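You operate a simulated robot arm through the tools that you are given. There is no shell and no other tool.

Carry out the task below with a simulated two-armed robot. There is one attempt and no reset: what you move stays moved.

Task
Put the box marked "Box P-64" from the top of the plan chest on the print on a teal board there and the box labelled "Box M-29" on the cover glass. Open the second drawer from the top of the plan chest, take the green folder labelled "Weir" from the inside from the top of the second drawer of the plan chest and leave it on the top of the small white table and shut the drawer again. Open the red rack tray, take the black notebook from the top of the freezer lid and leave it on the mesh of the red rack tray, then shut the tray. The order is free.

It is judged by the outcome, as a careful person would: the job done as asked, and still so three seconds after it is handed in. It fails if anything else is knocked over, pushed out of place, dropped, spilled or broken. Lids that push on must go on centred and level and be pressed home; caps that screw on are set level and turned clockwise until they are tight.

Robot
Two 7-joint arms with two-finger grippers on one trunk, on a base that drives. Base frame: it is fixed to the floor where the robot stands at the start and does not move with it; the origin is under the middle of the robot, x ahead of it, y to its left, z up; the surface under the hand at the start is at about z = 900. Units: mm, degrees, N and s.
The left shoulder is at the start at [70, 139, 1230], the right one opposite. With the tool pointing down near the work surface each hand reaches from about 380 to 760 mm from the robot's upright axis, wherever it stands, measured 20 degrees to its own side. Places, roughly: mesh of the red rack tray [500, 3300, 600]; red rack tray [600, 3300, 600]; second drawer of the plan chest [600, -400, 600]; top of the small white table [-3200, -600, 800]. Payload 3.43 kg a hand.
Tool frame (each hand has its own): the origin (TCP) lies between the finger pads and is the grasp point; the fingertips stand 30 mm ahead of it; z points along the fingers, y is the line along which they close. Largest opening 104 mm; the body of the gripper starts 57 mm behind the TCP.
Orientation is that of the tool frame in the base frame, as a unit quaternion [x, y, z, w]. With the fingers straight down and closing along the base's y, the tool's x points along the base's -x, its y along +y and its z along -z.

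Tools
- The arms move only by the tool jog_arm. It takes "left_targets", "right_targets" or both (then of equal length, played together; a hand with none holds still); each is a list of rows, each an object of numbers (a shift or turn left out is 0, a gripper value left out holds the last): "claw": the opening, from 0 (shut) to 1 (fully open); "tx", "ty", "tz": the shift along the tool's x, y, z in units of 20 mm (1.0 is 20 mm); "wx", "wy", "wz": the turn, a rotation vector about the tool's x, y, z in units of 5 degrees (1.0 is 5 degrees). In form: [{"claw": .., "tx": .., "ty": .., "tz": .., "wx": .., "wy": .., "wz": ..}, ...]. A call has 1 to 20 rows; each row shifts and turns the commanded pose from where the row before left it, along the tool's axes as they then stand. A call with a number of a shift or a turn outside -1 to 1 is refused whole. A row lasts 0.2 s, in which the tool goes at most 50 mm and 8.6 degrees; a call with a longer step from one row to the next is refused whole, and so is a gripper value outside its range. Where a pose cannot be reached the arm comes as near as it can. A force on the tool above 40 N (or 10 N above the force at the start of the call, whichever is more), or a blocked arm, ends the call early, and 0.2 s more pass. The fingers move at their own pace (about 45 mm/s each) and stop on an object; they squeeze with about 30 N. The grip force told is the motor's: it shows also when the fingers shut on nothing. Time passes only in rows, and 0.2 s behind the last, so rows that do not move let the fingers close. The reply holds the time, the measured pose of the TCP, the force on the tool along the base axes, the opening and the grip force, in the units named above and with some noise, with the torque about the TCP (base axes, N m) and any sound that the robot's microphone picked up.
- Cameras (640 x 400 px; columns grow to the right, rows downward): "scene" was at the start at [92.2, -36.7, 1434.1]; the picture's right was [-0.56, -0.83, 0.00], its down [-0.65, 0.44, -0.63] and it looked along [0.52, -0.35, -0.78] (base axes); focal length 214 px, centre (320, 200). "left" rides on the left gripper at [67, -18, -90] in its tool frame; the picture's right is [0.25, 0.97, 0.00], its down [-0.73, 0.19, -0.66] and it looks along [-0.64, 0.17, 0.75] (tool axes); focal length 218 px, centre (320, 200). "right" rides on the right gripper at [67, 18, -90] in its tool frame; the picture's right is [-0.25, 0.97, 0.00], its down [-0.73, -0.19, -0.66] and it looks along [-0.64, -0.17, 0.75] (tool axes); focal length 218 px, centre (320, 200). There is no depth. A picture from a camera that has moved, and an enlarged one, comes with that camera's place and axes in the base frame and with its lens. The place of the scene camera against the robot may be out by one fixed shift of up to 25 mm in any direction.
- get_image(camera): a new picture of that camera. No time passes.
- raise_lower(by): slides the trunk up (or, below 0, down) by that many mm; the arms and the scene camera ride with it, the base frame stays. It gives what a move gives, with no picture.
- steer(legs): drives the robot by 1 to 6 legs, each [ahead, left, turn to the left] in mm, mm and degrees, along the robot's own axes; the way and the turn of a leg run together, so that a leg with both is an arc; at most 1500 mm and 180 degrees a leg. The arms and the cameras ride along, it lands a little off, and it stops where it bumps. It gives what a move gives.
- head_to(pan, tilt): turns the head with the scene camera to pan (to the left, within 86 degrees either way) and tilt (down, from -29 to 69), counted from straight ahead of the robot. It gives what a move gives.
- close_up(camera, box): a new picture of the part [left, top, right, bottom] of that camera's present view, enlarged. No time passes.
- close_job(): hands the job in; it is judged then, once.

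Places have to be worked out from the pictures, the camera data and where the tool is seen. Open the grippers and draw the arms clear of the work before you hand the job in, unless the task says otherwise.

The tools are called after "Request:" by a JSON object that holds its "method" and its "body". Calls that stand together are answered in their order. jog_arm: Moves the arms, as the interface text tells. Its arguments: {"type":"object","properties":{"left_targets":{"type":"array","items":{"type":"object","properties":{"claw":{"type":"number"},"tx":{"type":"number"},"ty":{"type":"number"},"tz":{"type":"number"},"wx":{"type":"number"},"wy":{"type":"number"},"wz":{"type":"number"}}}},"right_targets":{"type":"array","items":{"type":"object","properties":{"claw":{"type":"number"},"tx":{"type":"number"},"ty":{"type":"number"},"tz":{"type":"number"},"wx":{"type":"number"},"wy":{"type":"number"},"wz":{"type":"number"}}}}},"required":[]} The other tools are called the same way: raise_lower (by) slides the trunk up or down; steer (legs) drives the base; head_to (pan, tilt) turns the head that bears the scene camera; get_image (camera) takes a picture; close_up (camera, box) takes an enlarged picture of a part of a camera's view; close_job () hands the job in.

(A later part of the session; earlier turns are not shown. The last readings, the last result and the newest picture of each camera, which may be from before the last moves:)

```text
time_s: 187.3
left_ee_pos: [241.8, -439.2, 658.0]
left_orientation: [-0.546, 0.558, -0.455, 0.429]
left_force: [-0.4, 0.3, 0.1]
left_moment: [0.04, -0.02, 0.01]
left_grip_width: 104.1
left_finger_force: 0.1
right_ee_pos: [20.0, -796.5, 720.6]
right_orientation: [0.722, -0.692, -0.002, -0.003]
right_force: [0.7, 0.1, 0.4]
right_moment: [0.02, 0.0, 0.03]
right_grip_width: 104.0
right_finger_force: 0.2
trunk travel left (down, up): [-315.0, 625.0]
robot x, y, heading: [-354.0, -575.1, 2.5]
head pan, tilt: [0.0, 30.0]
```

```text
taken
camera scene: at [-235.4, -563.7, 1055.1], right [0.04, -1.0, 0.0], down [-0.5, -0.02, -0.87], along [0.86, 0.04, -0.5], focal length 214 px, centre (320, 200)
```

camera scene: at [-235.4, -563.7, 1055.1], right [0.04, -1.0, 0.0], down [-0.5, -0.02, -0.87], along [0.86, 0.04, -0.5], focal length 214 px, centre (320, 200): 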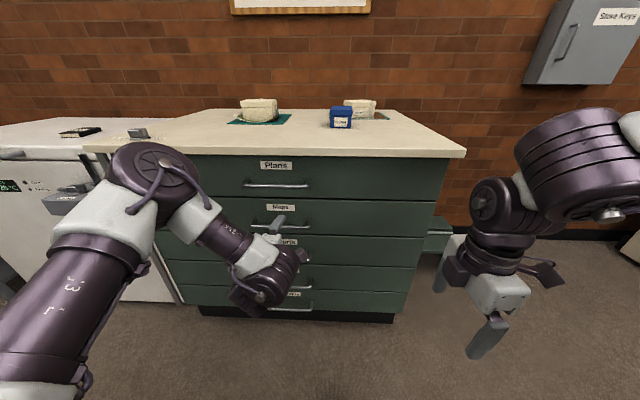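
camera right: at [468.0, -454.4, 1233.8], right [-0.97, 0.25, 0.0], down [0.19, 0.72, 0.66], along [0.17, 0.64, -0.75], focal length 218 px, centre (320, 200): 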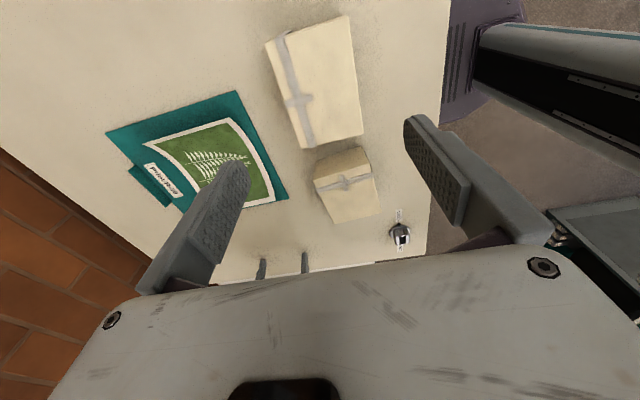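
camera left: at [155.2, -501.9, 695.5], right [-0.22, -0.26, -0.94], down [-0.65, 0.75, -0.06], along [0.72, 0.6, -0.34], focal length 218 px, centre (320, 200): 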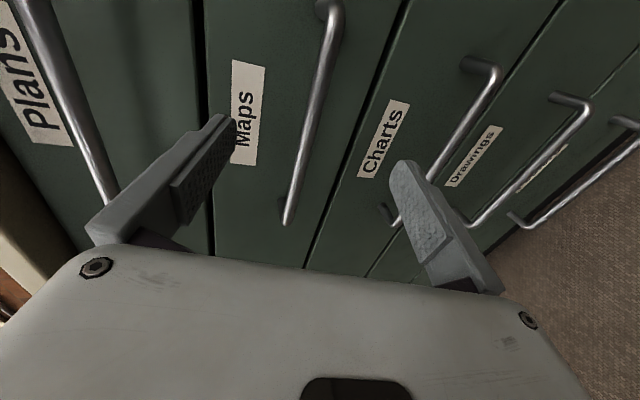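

I enlarge to pin the bar's ends precisely.

Request:
{"method": "close_up", "body": {"camera": "left", "box": [230, 0, 390, 240]}}

Request:
{"method": "close_up", "body": {"camera": "scene", "box": [160, 110, 480, 310]}}

```text
1.67 times, centred on (310, 120) of left
camera zoom: at [155.2, -501.9, 695.5], right [-0.22, -0.26, -0.94], down [-0.65, 0.75, -0.06], along [0.72, 0.6, -0.34], focal length 364 px, centre (337, 333)
```

zoom: 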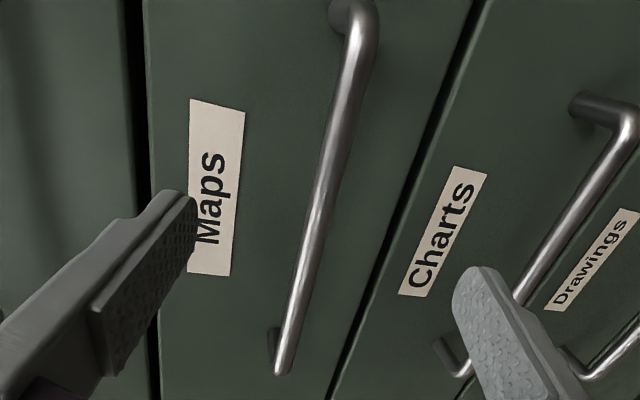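

```text
2.00 times, centred on (320, 210) of scene
camera zoom: at [-235.4, -563.7, 1055.1], right [0.04, -1.0, 0.0], down [-0.5, -0.02, -0.87], along [0.86, 0.04, -0.5], focal length 429 px, centre (320, 180)
```

zoom: 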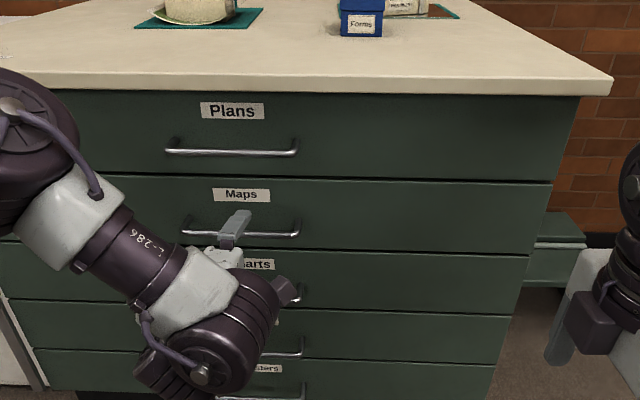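

Refined: bar ≈ (320, −418, 647), tucked under the slab edge. I narrow the fingers to ~62 mm, lower 7 mm and drive 45 mm ahead, then check.

Request:
{"method": "jog_arm", "body": {"left_targets": [{"claw": 0.6}, {"claw": 0.6}, {"claw": 0.6}]}}

Request:
{"method": "raise_lower", "body": {"by": -7}}

Request:
{"method": "steer", "body": {"legs": [[42, 0, 0]]}}

Request:
{"method": "get_image", "body": {"camera": "left"}}

Request:
{"method": "close_up", "body": {"camera": "scene", "box": [200, 150, 360, 310]}}

```text
time_s: 188.1
left_ee_pos: [240.9, -439.1, 658.7]
left_orientation: [-0.545, 0.558, -0.455, 0.43]
left_force: [0.2, 0.9, -0.4]
left_moment: [-0.03, 0.01, 0.0]
left_grip_width: 62.7
left_finger_force: 0.0
right_ee_pos: [18.5, -797.2, 720.0]
right_orientation: [0.721, -0.692, -0.001, -0.005]
right_force: [-0.3, -0.9, -1.0]
right_moment: [0.0, 0.0, 0.01]
right_grip_width: 103.9
right_finger_force: 0.0
trunk travel left (down, up): [-315.0, 625.0]
robot x, y, heading: [-358.4, -576.8, 2.3]
head pan, tilt: [0.0, 30.0]
```

```text
time_s: 188.7
left_ee_pos: [240.7, -438.0, 651.6]
left_orientation: [-0.545, 0.557, -0.456, 0.43]
left_force: [0.4, -0.1, 0.2]
left_moment: [0.01, -0.02, -0.02]
left_grip_width: 62.2
left_finger_force: 0.0
right_ee_pos: [18.9, -796.0, 713.1]
right_orientation: [0.722, -0.692, -0.001, -0.006]
right_force: [-0.9, 0.5, 0.3]
right_moment: [0.01, -0.03, 0.01]
right_grip_width: 103.8
right_finger_force: 0.0
trunk travel left (down, up): [-308.0, 632.0]
robot x, y, heading: [-358.2, -572.3, 2.3]
head pan, tilt: [0.0, 30.0]
```

```text
time_s: 189.6
left_ee_pos: [282.4, -438.2, 649.9]
left_orientation: [-0.545, 0.558, -0.456, 0.429]
left_force: [-0.1, 0.6, 0.1]
left_moment: [0.0, -0.02, 0.0]
left_grip_width: 62.6
left_finger_force: 0.1
right_ee_pos: [61.1, -795.8, 712.8]
right_orientation: [0.722, -0.692, -0.002, -0.004]
right_force: [0.6, 0.2, 0.0]
right_moment: [0.0, 0.0, 0.03]
right_grip_width: 103.9
right_finger_force: 0.2
trunk travel left (down, up): [-308.0, 632.0]
robot x, y, heading: [-314.6, -573.2, 2.4]
head pan, tilt: [0.0, 30.0]
```

```text
taken
camera left: at [196.5, -500.6, 688.4], right [-0.22, -0.26, -0.94], down [-0.65, 0.75, -0.06], along [0.72, 0.6, -0.34], focal length 218 px, centre (320, 200)
```

left: 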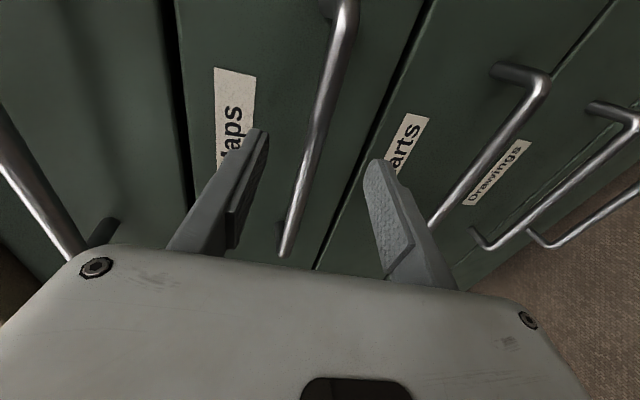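

```text
2.50 times, centred on (280, 230) of scene
camera zoom: at [-194.1, -562.2, 1048.1], right [0.04, -1.0, 0.0], down [-0.5, -0.02, -0.87], along [0.86, 0.04, -0.5], focal length 536 px, centre (420, 125)
```

zoom: 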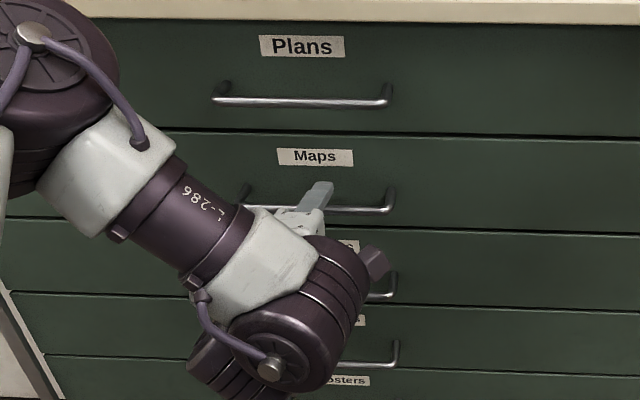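

Bar fixed at x≈317, z≈650; it passes between the fingers. I drive 20 mm ahead and close on it.

Request:
{"method": "steer", "body": {"legs": [[20, 0, 0]]}}

Request:
{"method": "get_image", "body": {"camera": "left"}}

Request:
{"method": "jog_arm", "body": {"left_targets": [{"claw": 0}, {"claw": 0}, {"claw": 0}, {"claw": 0}, {"claw": 0}]}}

Request:
{"method": "get_image", "body": {"camera": "left"}}

```text
time_s: 190.4
left_ee_pos: [302.0, -437.9, 649.9]
left_orientation: [-0.545, 0.558, -0.455, 0.429]
left_force: [1.0, 0.5, -0.4]
left_moment: [0.02, -0.04, 0.0]
left_grip_width: 62.7
left_finger_force: 0.1
right_ee_pos: [79.9, -793.9, 712.7]
right_orientation: [0.721, -0.693, -0.001, -0.005]
right_force: [0.1, 0.2, 0.2]
right_moment: [0.01, 0.02, 0.03]
right_grip_width: 103.9
right_finger_force: 0.0
trunk travel left (down, up): [-308.0, 632.0]
robot x, y, heading: [-295.4, -570.7, 2.1]
head pan, tilt: [0.0, 30.0]
```

```text
taken
camera left: at [216.0, -500.0, 688.5], right [-0.22, -0.26, -0.94], down [-0.65, 0.75, -0.06], along [0.72, 0.6, -0.34], focal length 218 px, centre (320, 200)
```

left: 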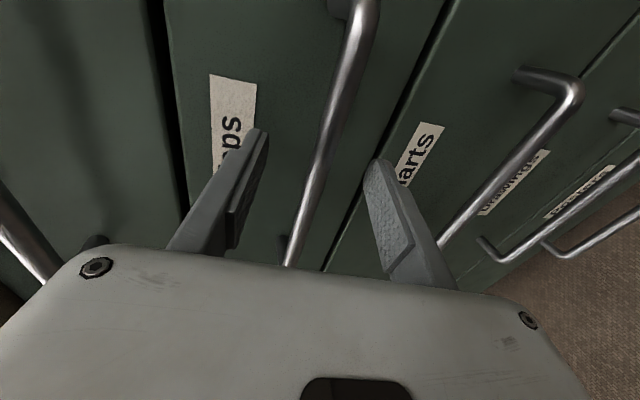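

```text
time_s: 191.6
left_ee_pos: [301.7, -437.8, 652.1]
left_orientation: [-0.544, 0.558, -0.456, 0.43]
left_force: [4.5, 0.3, 3.7]
left_moment: [0.44, -0.08, -0.21]
left_grip_width: 11.5
left_finger_force: 44.7
right_ee_pos: [78.9, -794.6, 713.5]
right_orientation: [0.722, -0.692, -0.001, -0.005]
right_force: [0.1, -0.3, 0.5]
right_moment: [-0.04, 0.03, -0.03]
right_grip_width: 104.1
right_finger_force: 0.1
trunk travel left (down, up): [-308.0, 632.0]
robot x, y, heading: [-295.6, -572.2, 2.1]
head pan, tilt: [0.0, 30.0]
```

```text
taken
camera left: at [215.5, -500.1, 689.6], right [-0.22, -0.26, -0.94], down [-0.65, 0.75, -0.06], along [0.72, 0.6, -0.33], focal length 218 px, centre (320, 200)
```

left: 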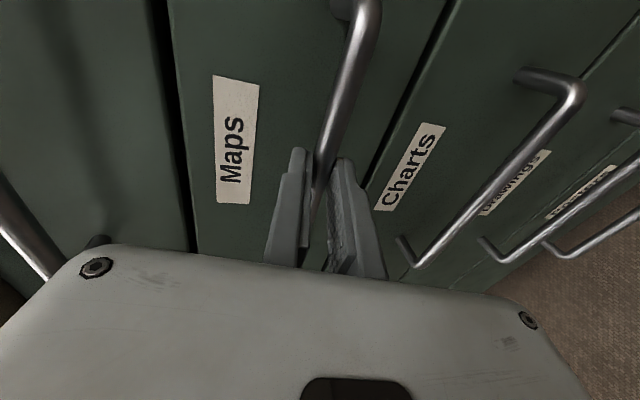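

The bar is gripped (11.5 mm). I pull by driving 100 mm straight back and check that the drawer follows.

Request:
{"method": "steer", "body": {"legs": [[-100, 3.7, 0]]}}

Request:
{"method": "get_image", "body": {"camera": "scene"}}

```text
time_s: 192.7
left_ee_pos: [201.6, -437.7, 651.8]
left_orientation: [-0.544, 0.558, -0.456, 0.43]
left_force: [2.8, 3.2, 6.5]
left_moment: [0.44, -0.09, -0.36]
left_grip_width: 11.7
left_finger_force: 45.1
right_ee_pos: [-21.6, -794.8, 713.6]
right_orientation: [0.722, -0.692, -0.001, -0.005]
right_force: [0.4, -0.3, 0.1]
right_moment: [-0.03, -0.02, 0.0]
right_grip_width: 104.1
right_finger_force: 0.2
trunk travel left (down, up): [-308.0, 632.0]
robot x, y, heading: [-394.5, -575.5, 2.1]
head pan, tilt: [0.0, 30.0]
```

```text
taken
camera scene: at [-276.2, -561.5, 1048.4], right [0.04, -1.0, 0.0], down [-0.5, -0.02, -0.87], along [0.87, 0.04, -0.5], focal length 214 px, centre (320, 200)
```

scene: 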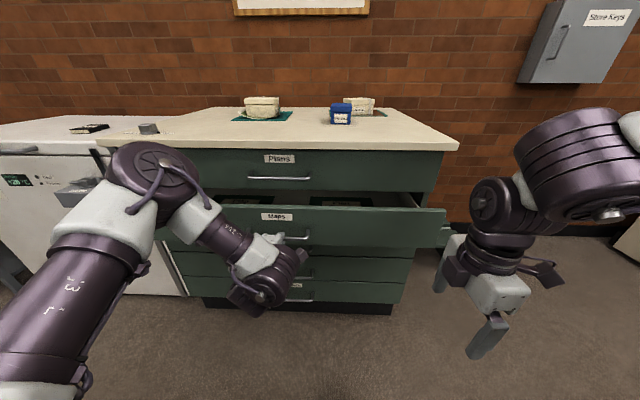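

The drawer follows. I pull 220 mm more and look inside.

Request:
{"method": "steer", "body": {"legs": [[-220, 8, 0]]}}

Request:
{"method": "head_to", "body": {"pan": 5, "tilt": 40}}

Request:
{"method": "get_image", "body": {"camera": "scene"}}

```text
time_s: 194.4
left_ee_pos: [-20.1, -437.6, 652.4]
left_orientation: [-0.544, 0.558, -0.456, 0.43]
left_force: [3.1, 10.0, 4.6]
left_moment: [0.55, 0.01, -0.07]
left_grip_width: 11.6
left_finger_force: 45.1
right_ee_pos: [-242.7, -795.3, 713.4]
right_orientation: [0.721, -0.693, 0.0, -0.005]
right_force: [-0.2, -0.6, 0.4]
right_moment: [0.01, 0.01, 0.0]
right_grip_width: 104.1
right_finger_force: 0.1
trunk travel left (down, up): [-308.0, 632.0]
robot x, y, heading: [-615.4, -576.1, 2.4]
head pan, tilt: [0.0, 30.0]
```

```text
time_s: 195.1
left_ee_pos: [-18.6, -438.6, 652.3]
left_orientation: [-0.544, 0.557, -0.455, 0.431]
left_force: [-1.8, 3.7, 1.4]
left_moment: [0.4, 0.02, -0.32]
left_grip_width: 11.5
left_finger_force: 45.2
right_ee_pos: [-241.8, -795.4, 713.8]
right_orientation: [0.722, -0.692, -0.001, -0.005]
right_force: [0.0, -0.3, -0.3]
right_moment: [0.0, 0.04, 0.02]
right_grip_width: 104.4
right_finger_force: 0.0
trunk travel left (down, up): [-308.0, 632.0]
robot x, y, heading: [-618.0, -572.5, 2.3]
head pan, tilt: [5.0, 40.0]
```

```text
taken
camera scene: at [-503.1, -555.1, 1033.0], right [0.13, -0.99, 0.0], down [-0.64, -0.08, -0.77], along [0.76, 0.1, -0.64], focal length 214 px, centre (320, 200)
```

scene: 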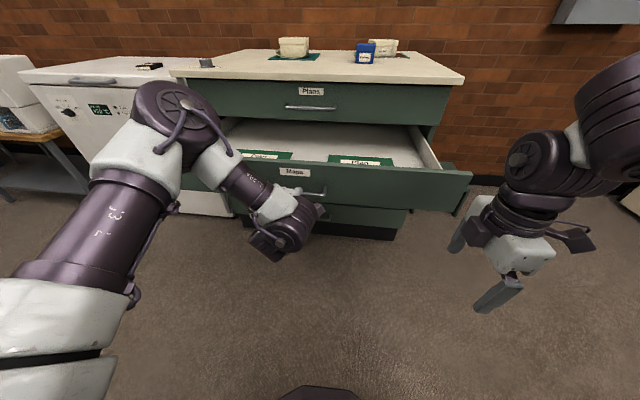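

Folders are visible near the drawer's front. I release the handle, back off 60 mm and raise the trunk for a look inside.

Request:
{"method": "jog_arm", "body": {"left_targets": [{"claw": 0.5}, {"claw": 0.5}, {"claw": 0.5}]}}

Request:
{"method": "steer", "body": {"legs": [[-70, 0, 0]]}}

Request:
{"method": "raise_lower", "body": {"by": 300}}

Request:
{"method": "head_to", "body": {"pan": 8, "tilt": 50}}

Request:
{"method": "get_image", "body": {"camera": "scene"}}

```text
time_s: 195.9
left_ee_pos: [-19.4, -437.2, 652.0]
left_orientation: [-0.544, 0.558, -0.456, 0.43]
left_force: [0.2, 0.8, 0.7]
left_moment: [0.01, 0.0, 0.04]
left_grip_width: 52.0
left_finger_force: 0.2
right_ee_pos: [-243.2, -795.4, 713.8]
right_orientation: [0.721, -0.693, -0.002, -0.005]
right_force: [0.7, 1.1, 0.0]
right_moment: [-0.02, -0.01, 0.0]
right_grip_width: 104.1
right_finger_force: 0.0
trunk travel left (down, up): [-308.0, 632.0]
robot x, y, heading: [-616.1, -575.4, 2.4]
head pan, tilt: [5.0, 40.0]
```

```text
time_s: 196.9
left_ee_pos: [-89.3, -441.8, 654.2]
left_orientation: [-0.544, 0.558, -0.455, 0.431]
left_force: [-0.2, 0.2, 0.6]
left_moment: [0.03, 0.02, 0.0]
left_grip_width: 52.3
left_finger_force: 0.3
right_ee_pos: [-311.5, -799.4, 714.8]
right_orientation: [0.721, -0.693, 0.0, -0.006]
right_force: [0.0, 0.7, 0.7]
right_moment: [-0.01, 0.02, 0.0]
right_grip_width: 103.8
right_finger_force: 0.1
trunk travel left (down, up): [-308.0, 632.0]
robot x, y, heading: [-683.6, -574.8, 2.3]
head pan, tilt: [5.0, 40.0]
```

```text
time_s: 199.9
left_ee_pos: [-87.0, -441.2, 951.9]
left_orientation: [-0.544, 0.558, -0.456, 0.43]
left_force: [-0.8, 0.2, 0.2]
left_moment: [0.0, 0.01, 0.02]
left_grip_width: 51.8
left_finger_force: 0.1
right_ee_pos: [-311.9, -798.2, 1013.4]
right_orientation: [0.721, -0.693, -0.002, -0.004]
right_force: [-0.2, 0.0, 0.8]
right_moment: [-0.01, 0.02, -0.01]
right_grip_width: 104.0
right_finger_force: 0.1
trunk travel left (down, up): [-608.0, 332.0]
robot x, y, heading: [-685.9, -577.6, 2.1]
head pan, tilt: [5.0, 40.0]
```

```text
time_s: 200.7
left_ee_pos: [-87.5, -441.1, 951.0]
left_orientation: [-0.543, 0.558, -0.456, 0.43]
left_force: [0.7, 0.6, -0.8]
left_moment: [0.02, 0.03, -0.03]
left_grip_width: 51.8
left_finger_force: 0.1
right_ee_pos: [-311.1, -798.5, 1014.2]
right_orientation: [0.721, -0.692, -0.001, -0.004]
right_force: [-0.3, 0.0, -0.1]
right_moment: [-0.02, 0.01, -0.02]
right_grip_width: 104.3
right_finger_force: 0.1
trunk travel left (down, up): [-608.0, 332.0]
robot x, y, heading: [-688.6, -575.3, 2.2]
head pan, tilt: [8.0, 50.0]
```

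```text
taken
camera scene: at [-580.6, -555.2, 1318.8], right [0.18, -0.98, 0.0], down [-0.75, -0.14, -0.64], along [0.63, 0.11, -0.77], focal length 214 px, centre (320, 200)
```

scene: 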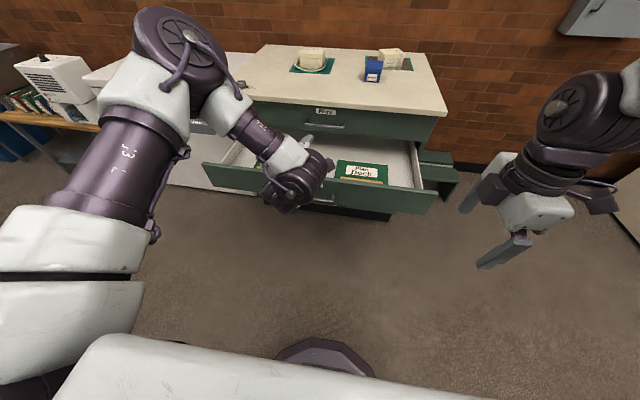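

One folder reads something like "Dock". I enlarge the view.

Request:
{"method": "close_up", "body": {"camera": "scene", "box": [200, 120, 460, 230]}}

Request:
{"method": "get_image", "body": {"camera": "left"}}

```text
2.46 times, centred on (330, 175) of scene
camera zoom: at [-580.6, -555.2, 1318.8], right [0.18, -0.98, 0.0], down [-0.75, -0.14, -0.64], along [0.63, 0.11, -0.77], focal length 528 px, centre (295, 262)
```

zoom: 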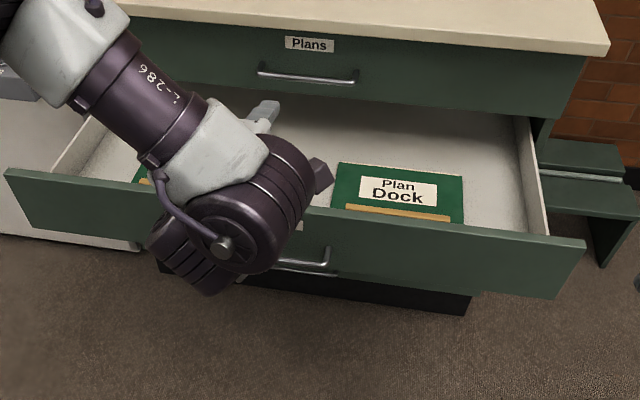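

```text
taken
camera left: at [-174.3, -503.9, 989.5], right [-0.22, -0.26, -0.94], down [-0.65, 0.75, -0.06], along [0.72, 0.6, -0.33], focal length 218 px, centre (320, 200)
```

left: 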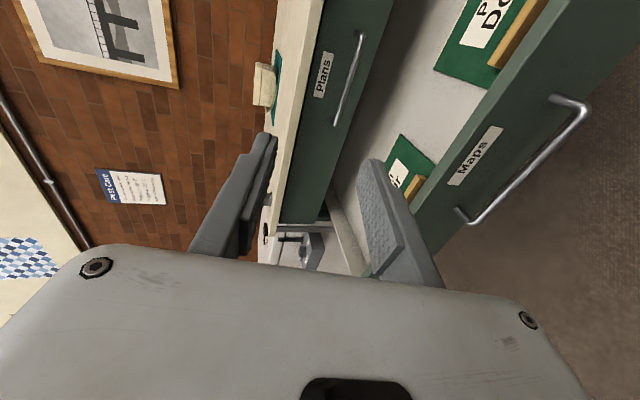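

The Weir folder should be the left one. I pitch the left hand back down and drive to place it above that folder.

Request:
{"method": "jog_arm", "body": {"left_targets": [{"claw": 1, "wx": -1}, {"wx": -1}, {"wx": -1}, {"wx": -1}, {"wx": -1}, {"wx": -1}, {"wx": -1}, {"wx": -1}, {"wx": -1}, {"wx": -1}, {"wx": -1}, {"wx": -1}, {"wx": -1}, {"wx": -1}, {"wx": -1}, {"wx": -0.5}]}}

Request:
{"method": "steer", "body": {"legs": [[230, 130, -2.2]]}}

Request:
{"method": "get_image", "body": {"camera": "left"}}

Request:
{"method": "get_image", "body": {"camera": "scene"}}

```text
time_s: 204.1
left_ee_pos: [-88.1, -442.3, 951.3]
left_orientation: [-0.693, 0.721, -0.006, -0.006]
left_force: [0.0, -0.3, 0.8]
left_moment: [0.0, 0.01, 0.03]
left_grip_width: 103.9
left_finger_force: 0.0
right_ee_pos: [-311.3, -797.9, 1013.3]
right_orientation: [0.721, -0.693, -0.002, -0.005]
right_force: [0.0, -1.0, 0.3]
right_moment: [-0.03, 0.01, 0.02]
right_grip_width: 104.2
right_finger_force: 0.0
trunk travel left (down, up): [-608.0, 332.0]
robot x, y, heading: [-684.5, -577.7, 2.4]
head pan, tilt: [8.0, 50.0]
```

```text
time_s: 205.9
left_ee_pos: [144.5, -331.9, 953.0]
left_orientation: [-0.679, 0.734, -0.007, -0.004]
left_force: [0.2, -0.3, -0.1]
left_moment: [-0.01, 0.01, -0.02]
left_grip_width: 104.2
left_finger_force: 0.0
right_ee_pos: [-92.2, -680.8, 1014.0]
right_orientation: [-0.707, 0.707, 0.001, 0.005]
right_force: [0.2, 1.0, -0.9]
right_moment: [0.01, -0.04, -0.03]
right_grip_width: 104.0
right_finger_force: 0.0
trunk travel left (down, up): [-608.0, 332.0]
robot x, y, heading: [-458.7, -444.0, -0.2]
head pan, tilt: [8.0, 50.0]
```

```text
taken
camera left: at [156.6, -398.4, 1043.3], right [-0.98, -0.18, 0.0], down [-0.13, 0.75, 0.64], along [-0.11, 0.63, -0.76], focal length 218 px, centre (320, 200)
```

left: 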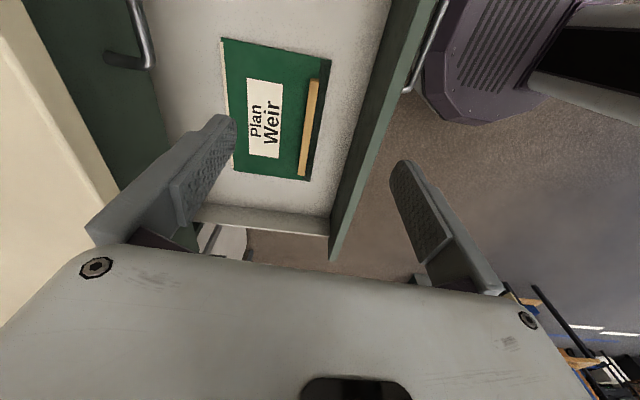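

```text
taken
camera scene: at [-352.4, -427.0, 1318.8], right [0.14, -0.99, 0.0], down [-0.76, -0.11, -0.64], along [0.64, 0.09, -0.77], focal length 214 px, centre (320, 200)
```

scene: 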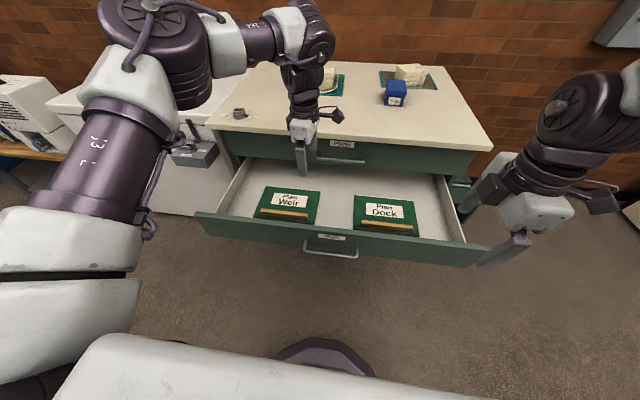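

The left folder reads "Plan Weir", with a wooden grip strip along its front edge. I zoom in for size and position.

Request:
{"method": "close_up", "body": {"camera": "left", "box": [200, 20, 360, 200]}}

Request:
{"method": "close_up", "body": {"camera": "scene", "box": [220, 160, 360, 250]}}

```text
2.22 times, centred on (280, 110) of left
camera zoom: at [156.6, -398.4, 1043.3], right [-0.98, -0.18, 0.0], down [-0.13, 0.75, 0.64], along [-0.11, 0.63, -0.76], focal length 485 px, centre (409, 400)
```

zoom: 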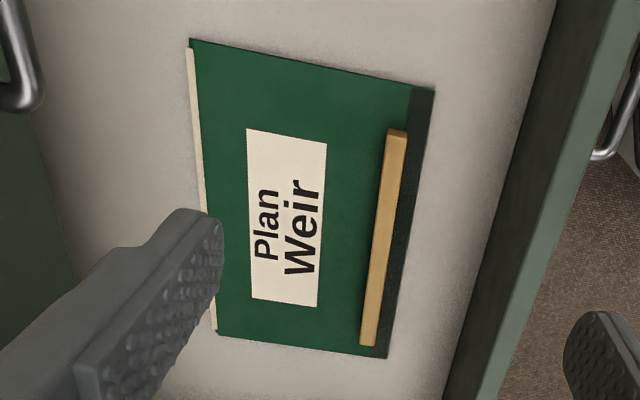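

```text
4.44 times, centred on (290, 205) of scene
camera zoom: at [-352.4, -427.0, 1318.8], right [0.14, -0.99, 0.0], down [-0.76, -0.11, -0.64], along [0.64, 0.09, -0.77], focal length 953 px, centre (453, 178)
```

zoom: 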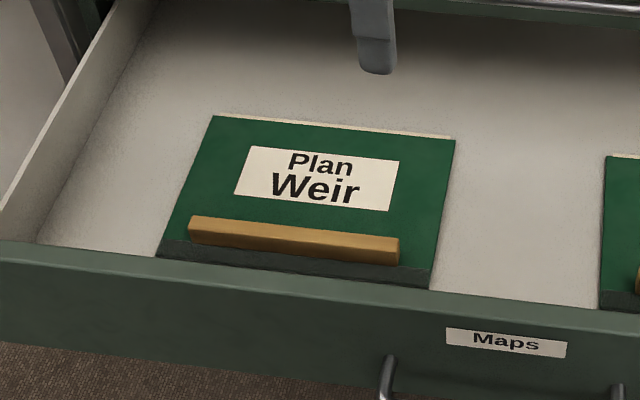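

I correct the slight yaw, move over the batten (+y ≈100 mm) and descend 150 mm, then look again for triangulation.

Request:
{"method": "jog_arm", "body": {"left_targets": [{"wz": -0.9, "tx": -1}, {"tx": -1}, {"tx": -1}, {"tx": -1}, {"tx": -1}, {"tz": 1}, {"tz": 1}, {"tz": 1}, {"tz": 1}, {"tz": 1}, {"tz": 1}, {"tz": 1}]}}

Request:
{"method": "get_image", "body": {"camera": "left"}}

```text
time_s: 208.6
left_ee_pos: [146.0, -235.0, 810.4]
left_orientation: [0.707, -0.707, 0.007, 0.006]
left_force: [-0.9, -0.6, 0.1]
left_moment: [-0.03, 0.01, -0.04]
left_grip_width: 104.0
left_finger_force: 0.0
right_ee_pos: [-92.1, -679.0, 1013.9]
right_orientation: [-0.707, 0.707, 0.001, 0.004]
right_force: [0.0, -0.1, 0.1]
right_moment: [0.05, -0.03, 0.0]
right_grip_width: 103.8
right_finger_force: 0.1
trunk travel left (down, up): [-608.0, 332.0]
robot x, y, heading: [-454.3, -443.6, -0.1]
head pan, tilt: [8.0, 50.0]
```

```text
taken
camera left: at [163.9, -300.3, 901.7], right [-0.97, -0.25, 0.0], down [-0.19, 0.74, 0.64], along [-0.17, 0.62, -0.76], focal length 218 px, centre (320, 200)
```

left: 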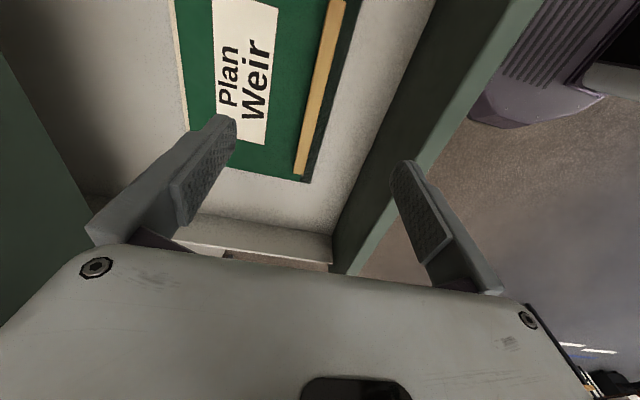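

Folder: 250×175 mm, x 130–304, y −345…−95, surface z≈618; batten at x≈149, centre y≈−217. I centre on the batten, lower the trunk 120 mm, and check.

Request:
{"method": "jog_arm", "body": {"left_targets": [{"tx": -0.9, "ty": -0.15}]}}

Request:
{"method": "raise_lower", "body": {"by": -115}}

Request:
{"method": "get_image", "body": {"camera": "left"}}

Request:
{"method": "get_image", "body": {"camera": "scene"}}

```text
time_s: 208.9
left_ee_pos: [150.7, -216.1, 810.8]
left_orientation: [-0.707, 0.707, -0.007, -0.005]
left_force: [0.0, -0.3, -0.2]
left_moment: [0.01, 0.02, -0.01]
left_grip_width: 104.0
left_finger_force: 0.0
right_ee_pos: [-91.6, -679.3, 1014.5]
right_orientation: [0.707, -0.707, -0.001, -0.004]
right_force: [-0.1, 0.3, -0.6]
right_moment: [-0.01, 0.02, 0.0]
right_grip_width: 104.0
right_finger_force: 0.1
trunk travel left (down, up): [-608.0, 332.0]
robot x, y, heading: [-459.8, -445.0, 0.0]
head pan, tilt: [8.0, 50.0]
```

```text
time_s: 210.4
left_ee_pos: [149.0, -216.8, 696.8]
left_orientation: [0.708, -0.707, 0.006, 0.005]
left_force: [-0.5, -0.7, -0.2]
left_moment: [0.0, -0.01, -0.01]
left_grip_width: 104.2
left_finger_force: 0.1
right_ee_pos: [-93.0, -679.7, 899.0]
right_orientation: [0.707, -0.707, -0.001, -0.004]
right_force: [0.2, 0.8, 0.2]
right_moment: [-0.01, -0.01, 0.01]
right_grip_width: 104.2
right_finger_force: 0.0
trunk travel left (down, up): [-493.0, 447.0]
robot x, y, heading: [-455.3, -444.5, 0.1]
head pan, tilt: [8.0, 50.0]
```

```text
taken
camera left: at [166.5, -281.9, 787.2], right [-0.97, -0.25, 0.0], down [-0.19, 0.74, 0.64], along [-0.16, 0.62, -0.76], focal length 218 px, centre (320, 200)
```

left: 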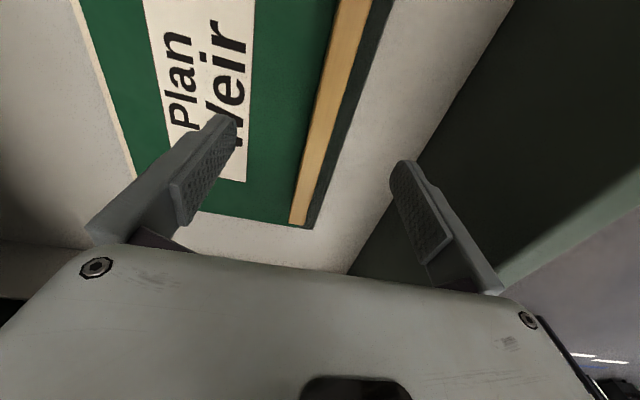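

```text
taken
camera scene: at [-352.2, -426.7, 1203.8], right [0.14, -0.99, 0.0], down [-0.76, -0.11, -0.64], along [0.64, 0.09, -0.77], focal length 214 px, centre (320, 200)
```

scene: 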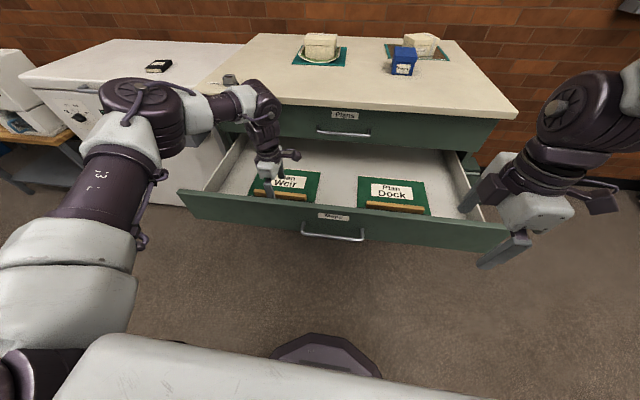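

The batten is at x≈146.5; I shift 2.5 mm and descend to z≈652 (fingertips just above the folder).

Request:
{"method": "jog_arm", "body": {"left_targets": [{"ty": 0.12, "claw": 0.6}, {"tz": 0.7, "claw": 0.6}, {"tz": 0.7, "claw": 0.6}, {"tz": 0.5, "claw": 0.6}, {"tz": 0.3, "claw": 0.6}]}}

Request:
{"method": "get_image", "body": {"camera": "left"}}

Request:
{"method": "close_up", "body": {"camera": "scene", "box": [220, 140, 340, 220]}}

```text
time_s: 211.6
left_ee_pos: [147.9, -218.1, 652.8]
left_orientation: [-0.707, 0.707, -0.007, -0.006]
left_force: [-0.9, 0.5, -0.2]
left_moment: [0.0, 0.05, 0.01]
left_grip_width: 62.4
left_finger_force: 0.1
right_ee_pos: [-93.1, -681.2, 897.3]
right_orientation: [-0.707, 0.707, 0.001, 0.005]
right_force: [0.0, 0.6, -0.2]
right_moment: [0.0, 0.01, -0.02]
right_grip_width: 104.0
right_finger_force: 0.0
trunk travel left (down, up): [-493.0, 447.0]
robot x, y, heading: [-459.5, -443.5, 0.3]
head pan, tilt: [8.0, 50.0]
```

```text
taken
camera left: at [164.3, -282.6, 743.6], right [-0.97, -0.25, 0.0], down [-0.19, 0.74, 0.64], along [-0.17, 0.62, -0.76], focal length 218 px, centre (320, 200)
```

left: 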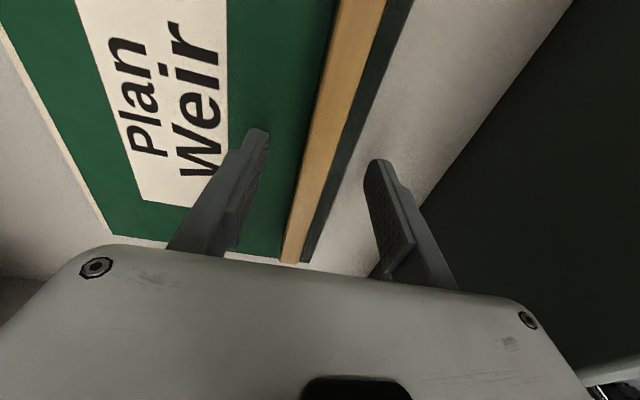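

```text
5.00 times, centred on (280, 180) of scene
camera zoom: at [-351.9, -426.7, 1203.8], right [0.14, -0.99, 0.0], down [-0.76, -0.11, -0.64], along [0.64, 0.09, -0.77], focal length 1072 px, centre (520, 300)
```

zoom: 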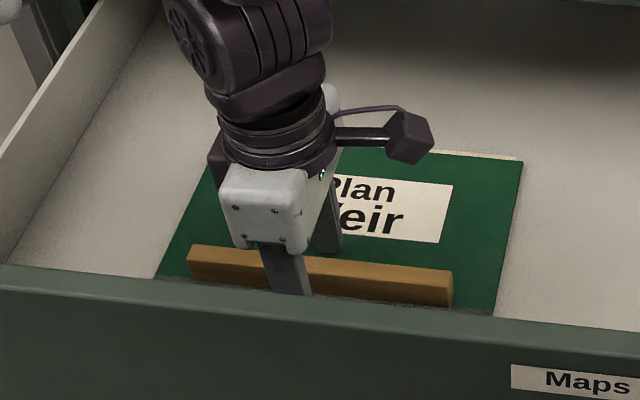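

Fingers straddle the batten. I lower 2 mm at a time to feel the folder surface.

Request:
{"method": "jog_arm", "body": {"left_targets": [{"tz": 0.1}, {"tz": 0.1}]}}

Request:
{"method": "jog_arm", "body": {"left_targets": [{"tz": 0.1}]}}

```text
time_s: 212.2
left_ee_pos: [146.3, -218.2, 649.8]
left_orientation: [0.707, -0.707, 0.006, 0.005]
left_force: [0.1, -0.4, 1.7]
left_moment: [0.0, -0.02, 0.01]
left_grip_width: 62.3
left_finger_force: 0.0
right_ee_pos: [-92.6, -678.1, 898.7]
right_orientation: [0.707, -0.707, -0.002, -0.005]
right_force: [0.0, -0.5, 0.4]
right_moment: [-0.02, 0.04, -0.01]
right_grip_width: 104.2
right_finger_force: 0.0
trunk travel left (down, up): [-493.0, 447.0]
robot x, y, heading: [-456.2, -447.5, 0.0]
head pan, tilt: [8.0, 50.0]
```

```text
time_s: 212.6
left_ee_pos: [147.5, -217.9, 649.8]
left_orientation: [-0.707, 0.707, -0.007, -0.003]
left_force: [2.1, 1.7, 12.2]
left_moment: [0.16, -0.44, -0.03]
left_grip_width: 61.3
left_finger_force: 0.0
right_ee_pos: [-93.2, -679.4, 899.8]
right_orientation: [0.707, -0.707, -0.001, -0.006]
right_force: [-0.6, 0.0, 0.5]
right_moment: [0.02, -0.01, -0.02]
right_grip_width: 104.1
right_finger_force: 0.1
trunk travel left (down, up): [-493.0, 447.0]
robot x, y, heading: [-458.0, -439.8, -0.1]
head pan, tilt: [8.0, 50.0]
```

Fingertips touch the folder at z≈649. I back off 2 mm and close on the batten.

Request:
{"method": "jog_arm", "body": {"left_targets": [{"tz": -0.12}, {"claw": 0}, {"claw": 0}, {"claw": 0}, {"claw": 0}, {"claw": 0}]}}

Request:
{"method": "jog_arm", "body": {"left_targets": [{"tz": -0.3}, {"tz": -0.4}]}}

Request:
{"method": "get_image", "body": {"camera": "left"}}

Request:
{"method": "close_up", "body": {"camera": "scene", "box": [220, 140, 340, 220]}}

```text
time_s: 214.0
left_ee_pos: [147.2, -216.8, 647.9]
left_orientation: [0.707, -0.707, 0.005, 0.005]
left_force: [0.2, -0.3, -0.2]
left_moment: [-0.04, 0.04, -0.01]
left_grip_width: 15.7
left_finger_force: 29.8
right_ee_pos: [-91.5, -678.9, 899.0]
right_orientation: [0.707, -0.707, -0.001, -0.005]
right_force: [-0.2, -0.2, 0.9]
right_moment: [0.0, 0.01, 0.0]
right_grip_width: 104.2
right_finger_force: 0.1
trunk travel left (down, up): [-493.0, 447.0]
robot x, y, heading: [-459.0, -443.9, 0.1]
head pan, tilt: [8.0, 50.0]
```

```text
time_s: 214.6
left_ee_pos: [147.3, -218.3, 662.7]
left_orientation: [0.707, -0.707, 0.006, 0.004]
left_force: [0.5, -0.9, -1.2]
left_moment: [0.01, 0.09, -0.01]
left_grip_width: 15.5
left_finger_force: 30.4
right_ee_pos: [-92.4, -679.8, 898.6]
right_orientation: [-0.707, 0.707, 0.002, 0.004]
right_force: [-0.3, -0.3, 0.4]
right_moment: [-0.01, -0.01, 0.0]
right_grip_width: 103.9
right_finger_force: 0.1
trunk travel left (down, up): [-493.0, 447.0]
robot x, y, heading: [-456.5, -443.9, 0.2]
head pan, tilt: [8.0, 50.0]
```

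```text
taken
camera left: at [164.5, -282.3, 753.5], right [-0.97, -0.25, 0.0], down [-0.19, 0.74, 0.64], along [-0.16, 0.62, -0.76], focal length 218 px, centre (320, 200)
```

left: 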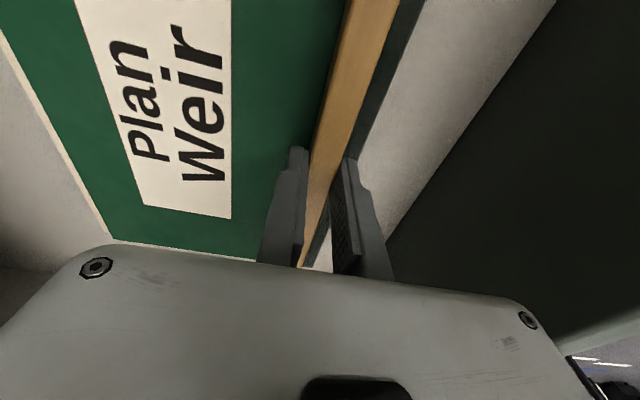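

```text
5.00 times, centred on (280, 180) of scene
camera zoom: at [-351.9, -426.7, 1203.7], right [0.14, -0.99, 0.0], down [-0.76, -0.11, -0.64], along [0.64, 0.09, -0.77], focal length 1072 px, centre (520, 300)
```

zoom: 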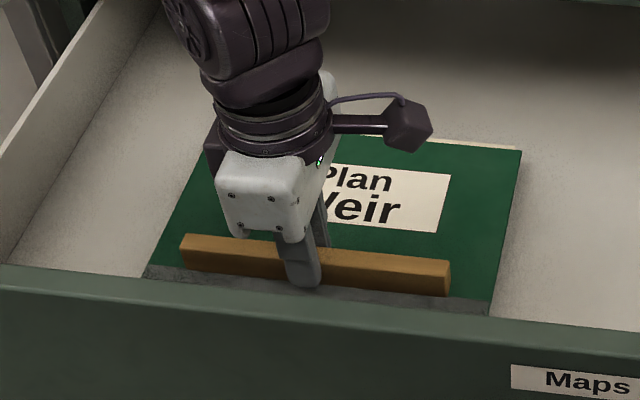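

Gripped (15.5 mm) and rising. I keep lifting while moving 50 mm back so that the folder's far edge stays clear of the chest's upper handle.

Request:
{"method": "jog_arm", "body": {"left_targets": [{"tz": -0.5}, {"tz": -0.5, "ty": 0.3}, {"tz": -0.5, "ty": 0.4}, {"tz": -0.5, "ty": 0.5}, {"tz": -0.5, "ty": 0.5}, {"tz": -0.5, "ty": 0.5}]}}

Request:
{"method": "get_image", "body": {"camera": "left"}}

Request:
{"method": "get_image", "body": {"camera": "scene"}}

```text
time_s: 216.0
left_ee_pos: [102.7, -216.3, 723.7]
left_orientation: [0.707, -0.707, 0.007, 0.006]
left_force: [0.0, 0.5, -1.5]
left_moment: [-0.01, 0.09, 0.01]
left_grip_width: 15.5
left_finger_force: 29.8
right_ee_pos: [-92.9, -679.6, 898.1]
right_orientation: [0.707, -0.707, -0.001, -0.004]
right_force: [0.6, -0.1, 0.2]
right_moment: [0.0, -0.02, 0.01]
right_grip_width: 104.1
right_finger_force: 0.1
trunk travel left (down, up): [-493.0, 447.0]
robot x, y, heading: [-455.0, -442.2, -0.0]
head pan, tilt: [8.0, 50.0]
```

```text
taken
camera left: at [119.1, -282.2, 814.0], right [-0.97, -0.25, 0.0], down [-0.19, 0.74, 0.64], along [-0.16, 0.62, -0.76], focal length 218 px, centre (320, 200)
```

left: 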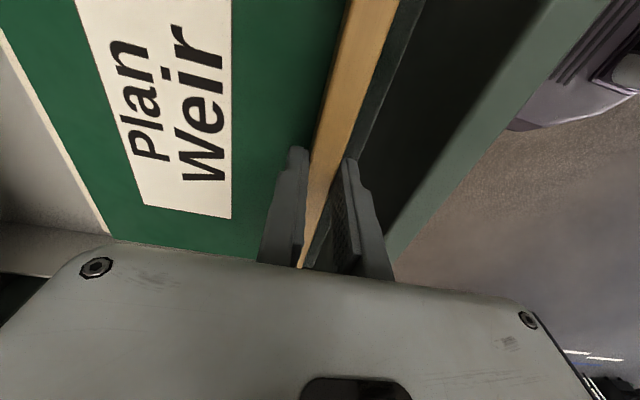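

```text
taken
camera scene: at [-352.3, -426.6, 1203.8], right [0.14, -0.99, 0.0], down [-0.76, -0.11, -0.64], along [0.64, 0.09, -0.77], focal length 214 px, centre (320, 200)
```

scene: 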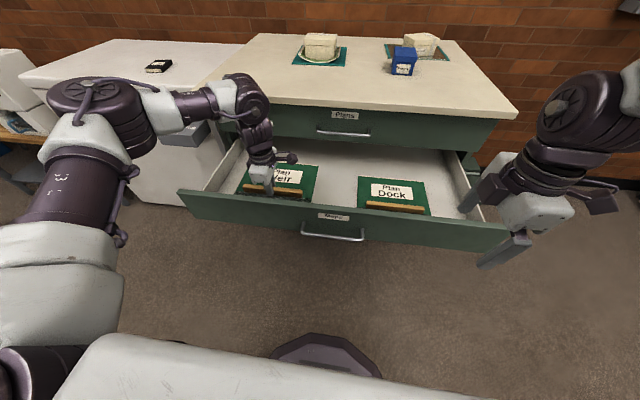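

The folder hangs level and firm (≈1.5 N). I raise the trunk by 250 mm, back away and turn to find the small white table.

Request:
{"method": "raise_lower", "body": {"by": 250}}

Request:
{"method": "steer", "body": {"legs": [[-350, 0, 0], [0, 0, 120]]}}

Request:
{"method": "head_to", "body": {"pan": 45, "tilt": 20}}

Request:
{"method": "get_image", "body": {"camera": "scene"}}

```text
time_s: 218.6
left_ee_pos: [102.0, -216.9, 972.1]
left_orientation: [-0.707, 0.707, -0.006, -0.005]
left_force: [0.3, 0.7, -1.7]
left_moment: [-0.02, 0.12, 0.02]
left_grip_width: 15.4
left_finger_force: 30.2
right_ee_pos: [-91.8, -680.5, 1147.5]
right_orientation: [0.707, -0.707, -0.001, -0.004]
right_force: [-0.5, -1.0, -1.0]
right_moment: [0.03, 0.01, 0.01]
right_grip_width: 104.2
right_finger_force: 0.0
trunk travel left (down, up): [-743.0, 197.0]
robot x, y, heading: [-460.0, -441.0, 0.1]
head pan, tilt: [8.0, 50.0]
```

```text
time_s: 225.8
left_ee_pos: [-1270.2, -57.9, 973.4]
left_orientation: [0.97, 0.244, 0.007, -0.003]
left_force: [0.1, -0.1, -2.0]
left_moment: [-0.06, -0.07, -0.03]
left_grip_width: 15.7
left_finger_force: 30.3
right_ee_pos: [-770.4, -10.1, 1148.1]
right_orientation: [0.97, 0.244, -0.005, -0.002]
right_force: [0.1, 0.2, -0.4]
right_moment: [0.01, -0.02, 0.02]
right_grip_width: 103.9
right_finger_force: 0.1
trunk travel left (down, up): [-743.0, 197.0]
robot x, y, heading: [-807.0, -444.7, 118.3]
head pan, tilt: [8.0, 50.0]
```

```text
time_s: 226.8
left_ee_pos: [-1269.6, -57.2, 972.9]
left_orientation: [0.97, 0.244, 0.008, -0.003]
left_force: [1.5, -0.2, -1.2]
left_moment: [-0.09, -0.04, 0.01]
left_grip_width: 15.4
left_finger_force: 29.8
right_ee_pos: [-770.5, -9.6, 1148.5]
right_orientation: [0.97, 0.245, -0.005, -0.002]
right_force: [0.1, 0.4, -0.1]
right_moment: [-0.03, 0.01, 0.0]
right_grip_width: 103.9
right_finger_force: 0.0
trunk travel left (down, up): [-743.0, 197.0]
robot x, y, heading: [-805.7, -442.2, 118.5]
head pan, tilt: [45.0, 20.0]
```

```text
taken
camera scene: at [-939.7, -365.8, 1499.3], right [0.29, 0.96, 0.0], down [0.33, -0.1, -0.94], along [-0.9, 0.27, -0.34], focal length 214 px, centre (320, 200)
```

scene: 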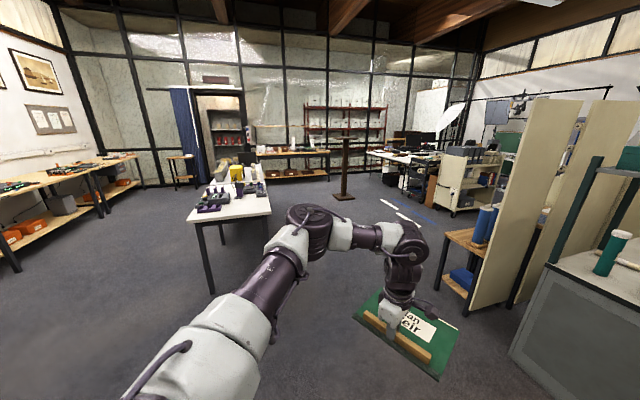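

The white table lies at about (−3000, −600) ahead-left. I enlarge it to see what stands on it.

Request:
{"method": "close_up", "body": {"camera": "scene", "box": [170, 130, 330, 270]}}

Request:
{"method": "close_up", "body": {"camera": "scene", "box": [340, 250, 480, 390]}}

```text
2.86 times, centred on (250, 200) of scene
camera zoom: at [-939.7, -365.8, 1499.3], right [0.29, 0.96, 0.0], down [0.33, -0.1, -0.94], along [-0.9, 0.27, -0.34], focal length 613 px, centre (520, 200)
```

zoom: 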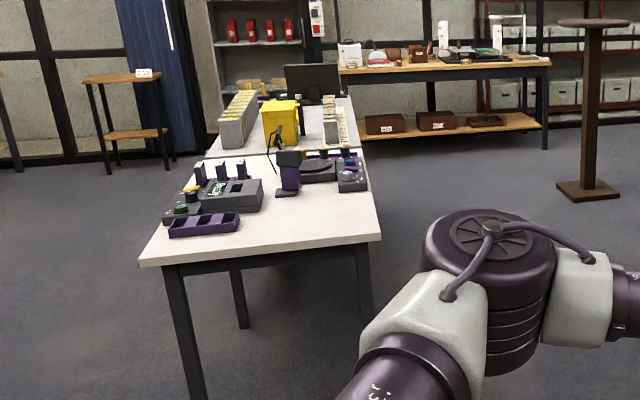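

```text
2.86 times, centred on (410, 320) of scene
camera zoom: at [-939.7, -365.8, 1499.3], right [0.29, 0.96, 0.0], down [0.33, -0.1, -0.94], along [-0.9, 0.27, -0.34], focal length 613 px, centre (63, -143)
```

zoom: 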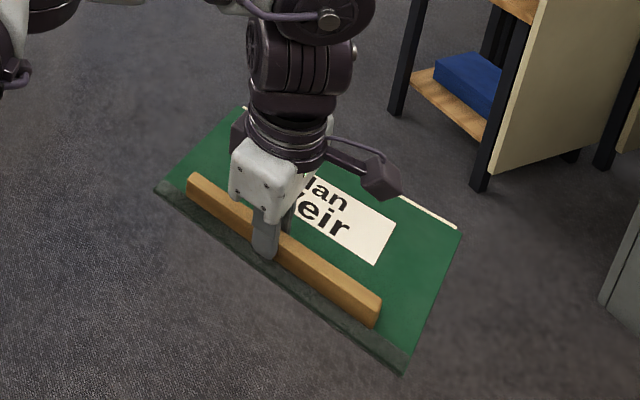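

The table's near part seems fairly free at its front right. I turn to face it and drive closer.

Request:
{"method": "steer", "body": {"legs": [[0, 0, 61.5], [950, 0, 0]]}}

Request:
{"method": "head_to", "body": {"pan": 0, "tilt": 30}}

Request:
{"method": "get_image", "body": {"camera": "scene"}}

```text
time_s: 234.5
left_ee_pos: [-2322.5, -667.7, 972.2]
left_orientation: [0.708, 0.706, 0.006, -0.006]
left_force: [0.1, 0.3, -1.8]
left_moment: [0.01, -0.12, -0.01]
left_grip_width: 15.4
left_finger_force: 30.4
right_ee_pos: [-2127.7, -205.0, 1149.7]
right_orientation: [0.708, 0.706, -0.004, 0.001]
right_force: [0.1, 0.6, -0.1]
right_moment: [-0.03, 0.0, 0.01]
right_grip_width: 103.8
right_finger_force: 0.1
trunk travel left (down, up): [-743.0, 197.0]
robot x, y, heading: [-1765.0, -442.5, 179.9]
head pan, tilt: [45.0, 20.0]
```

```text
time_s: 235.6
left_ee_pos: [-2323.7, -666.8, 972.6]
left_orientation: [0.708, 0.706, 0.005, -0.006]
left_force: [-0.4, -0.1, -2.9]
left_moment: [0.0, -0.09, 0.03]
left_grip_width: 15.3
left_finger_force: 29.8
right_ee_pos: [-2127.8, -203.7, 1148.6]
right_orientation: [0.708, 0.706, -0.005, 0.001]
right_force: [0.5, 0.2, 0.5]
right_moment: [0.03, 0.03, -0.01]
right_grip_width: 104.0
right_finger_force: 0.0
trunk travel left (down, up): [-743.0, 197.0]
robot x, y, heading: [-1762.4, -440.4, 180.0]
head pan, tilt: [0.0, 30.0]
```

```text
taken
camera scene: at [-1924.8, -434.7, 1483.3], right [0.0, 1.0, 0.0], down [0.5, 0.0, -0.87], along [-0.87, 0.0, -0.5], focal length 214 px, centre (320, 200)
```

scene: 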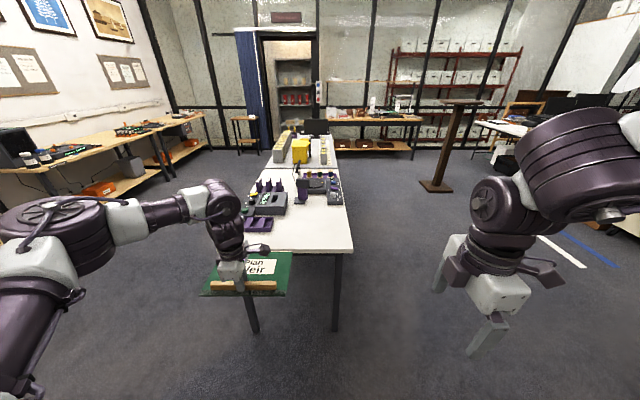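

The near end of the white table looks free on its right. I enlarge it for the free area.

Request:
{"method": "close_up", "body": {"camera": "scene", "box": [230, 150, 370, 270]}}

Request:
{"method": "get_image", "body": {"camera": "right"}}

```text
3.33 times, centred on (300, 210) of scene
camera zoom: at [-1924.8, -434.7, 1483.3], right [0.0, 1.0, 0.0], down [0.5, 0.0, -0.87], along [-0.87, 0.0, -0.5], focal length 715 px, centre (387, 167)
```

zoom: 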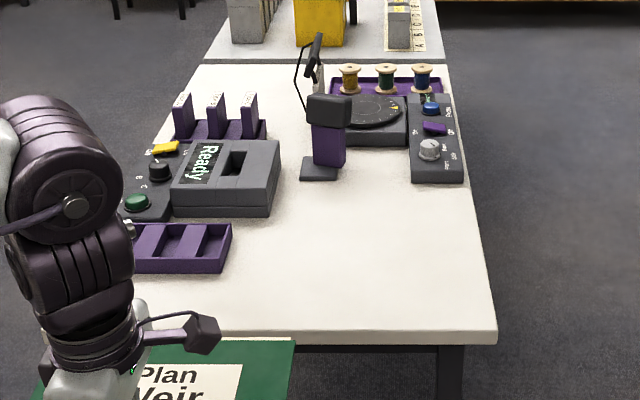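

```text
taken
camera right: at [-2109.5, -136.7, 1238.0], right [0.97, -0.25, 0.0], down [-0.19, -0.72, 0.66], along [-0.17, -0.64, -0.75], focal length 218 px, centre (320, 200)
```

right: 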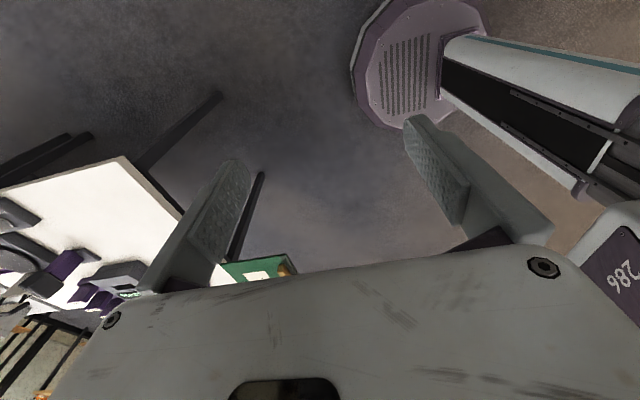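

To calibrate the scene camera here I enlarge the left gripper in view.

Request:
{"method": "close_up", "body": {"camera": "scene", "box": [190, 220, 310, 310]}}

Request:
{"method": "get_image", "body": {"camera": "left"}}

```text
4.44 times, centred on (250, 265) of scene
camera zoom: at [-1924.8, -434.7, 1483.3], right [0.0, 1.0, 0.0], down [0.5, 0.0, -0.87], along [-0.87, 0.0, -0.5], focal length 953 px, centre (631, -89)
```

zoom: 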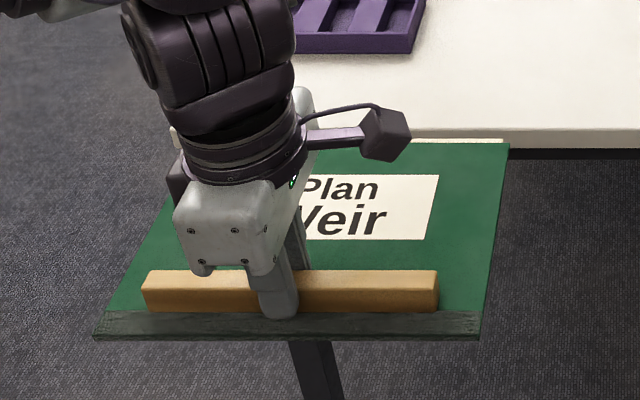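

```text
taken
camera left: at [-2340.3, -600.5, 1063.4], right [0.97, 0.25, 0.0], down [0.19, -0.74, 0.64], along [0.16, -0.62, -0.76], focal length 218 px, centre (320, 200)
```

left: 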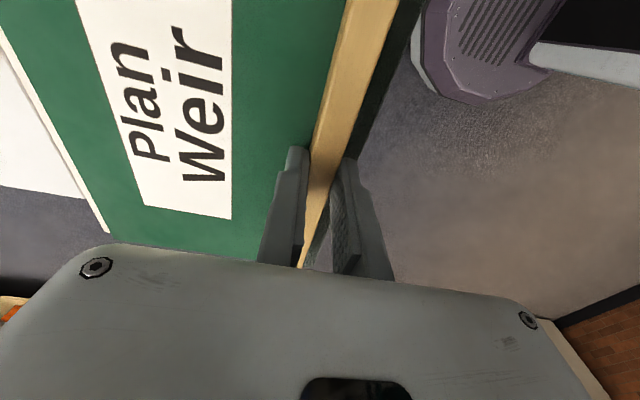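

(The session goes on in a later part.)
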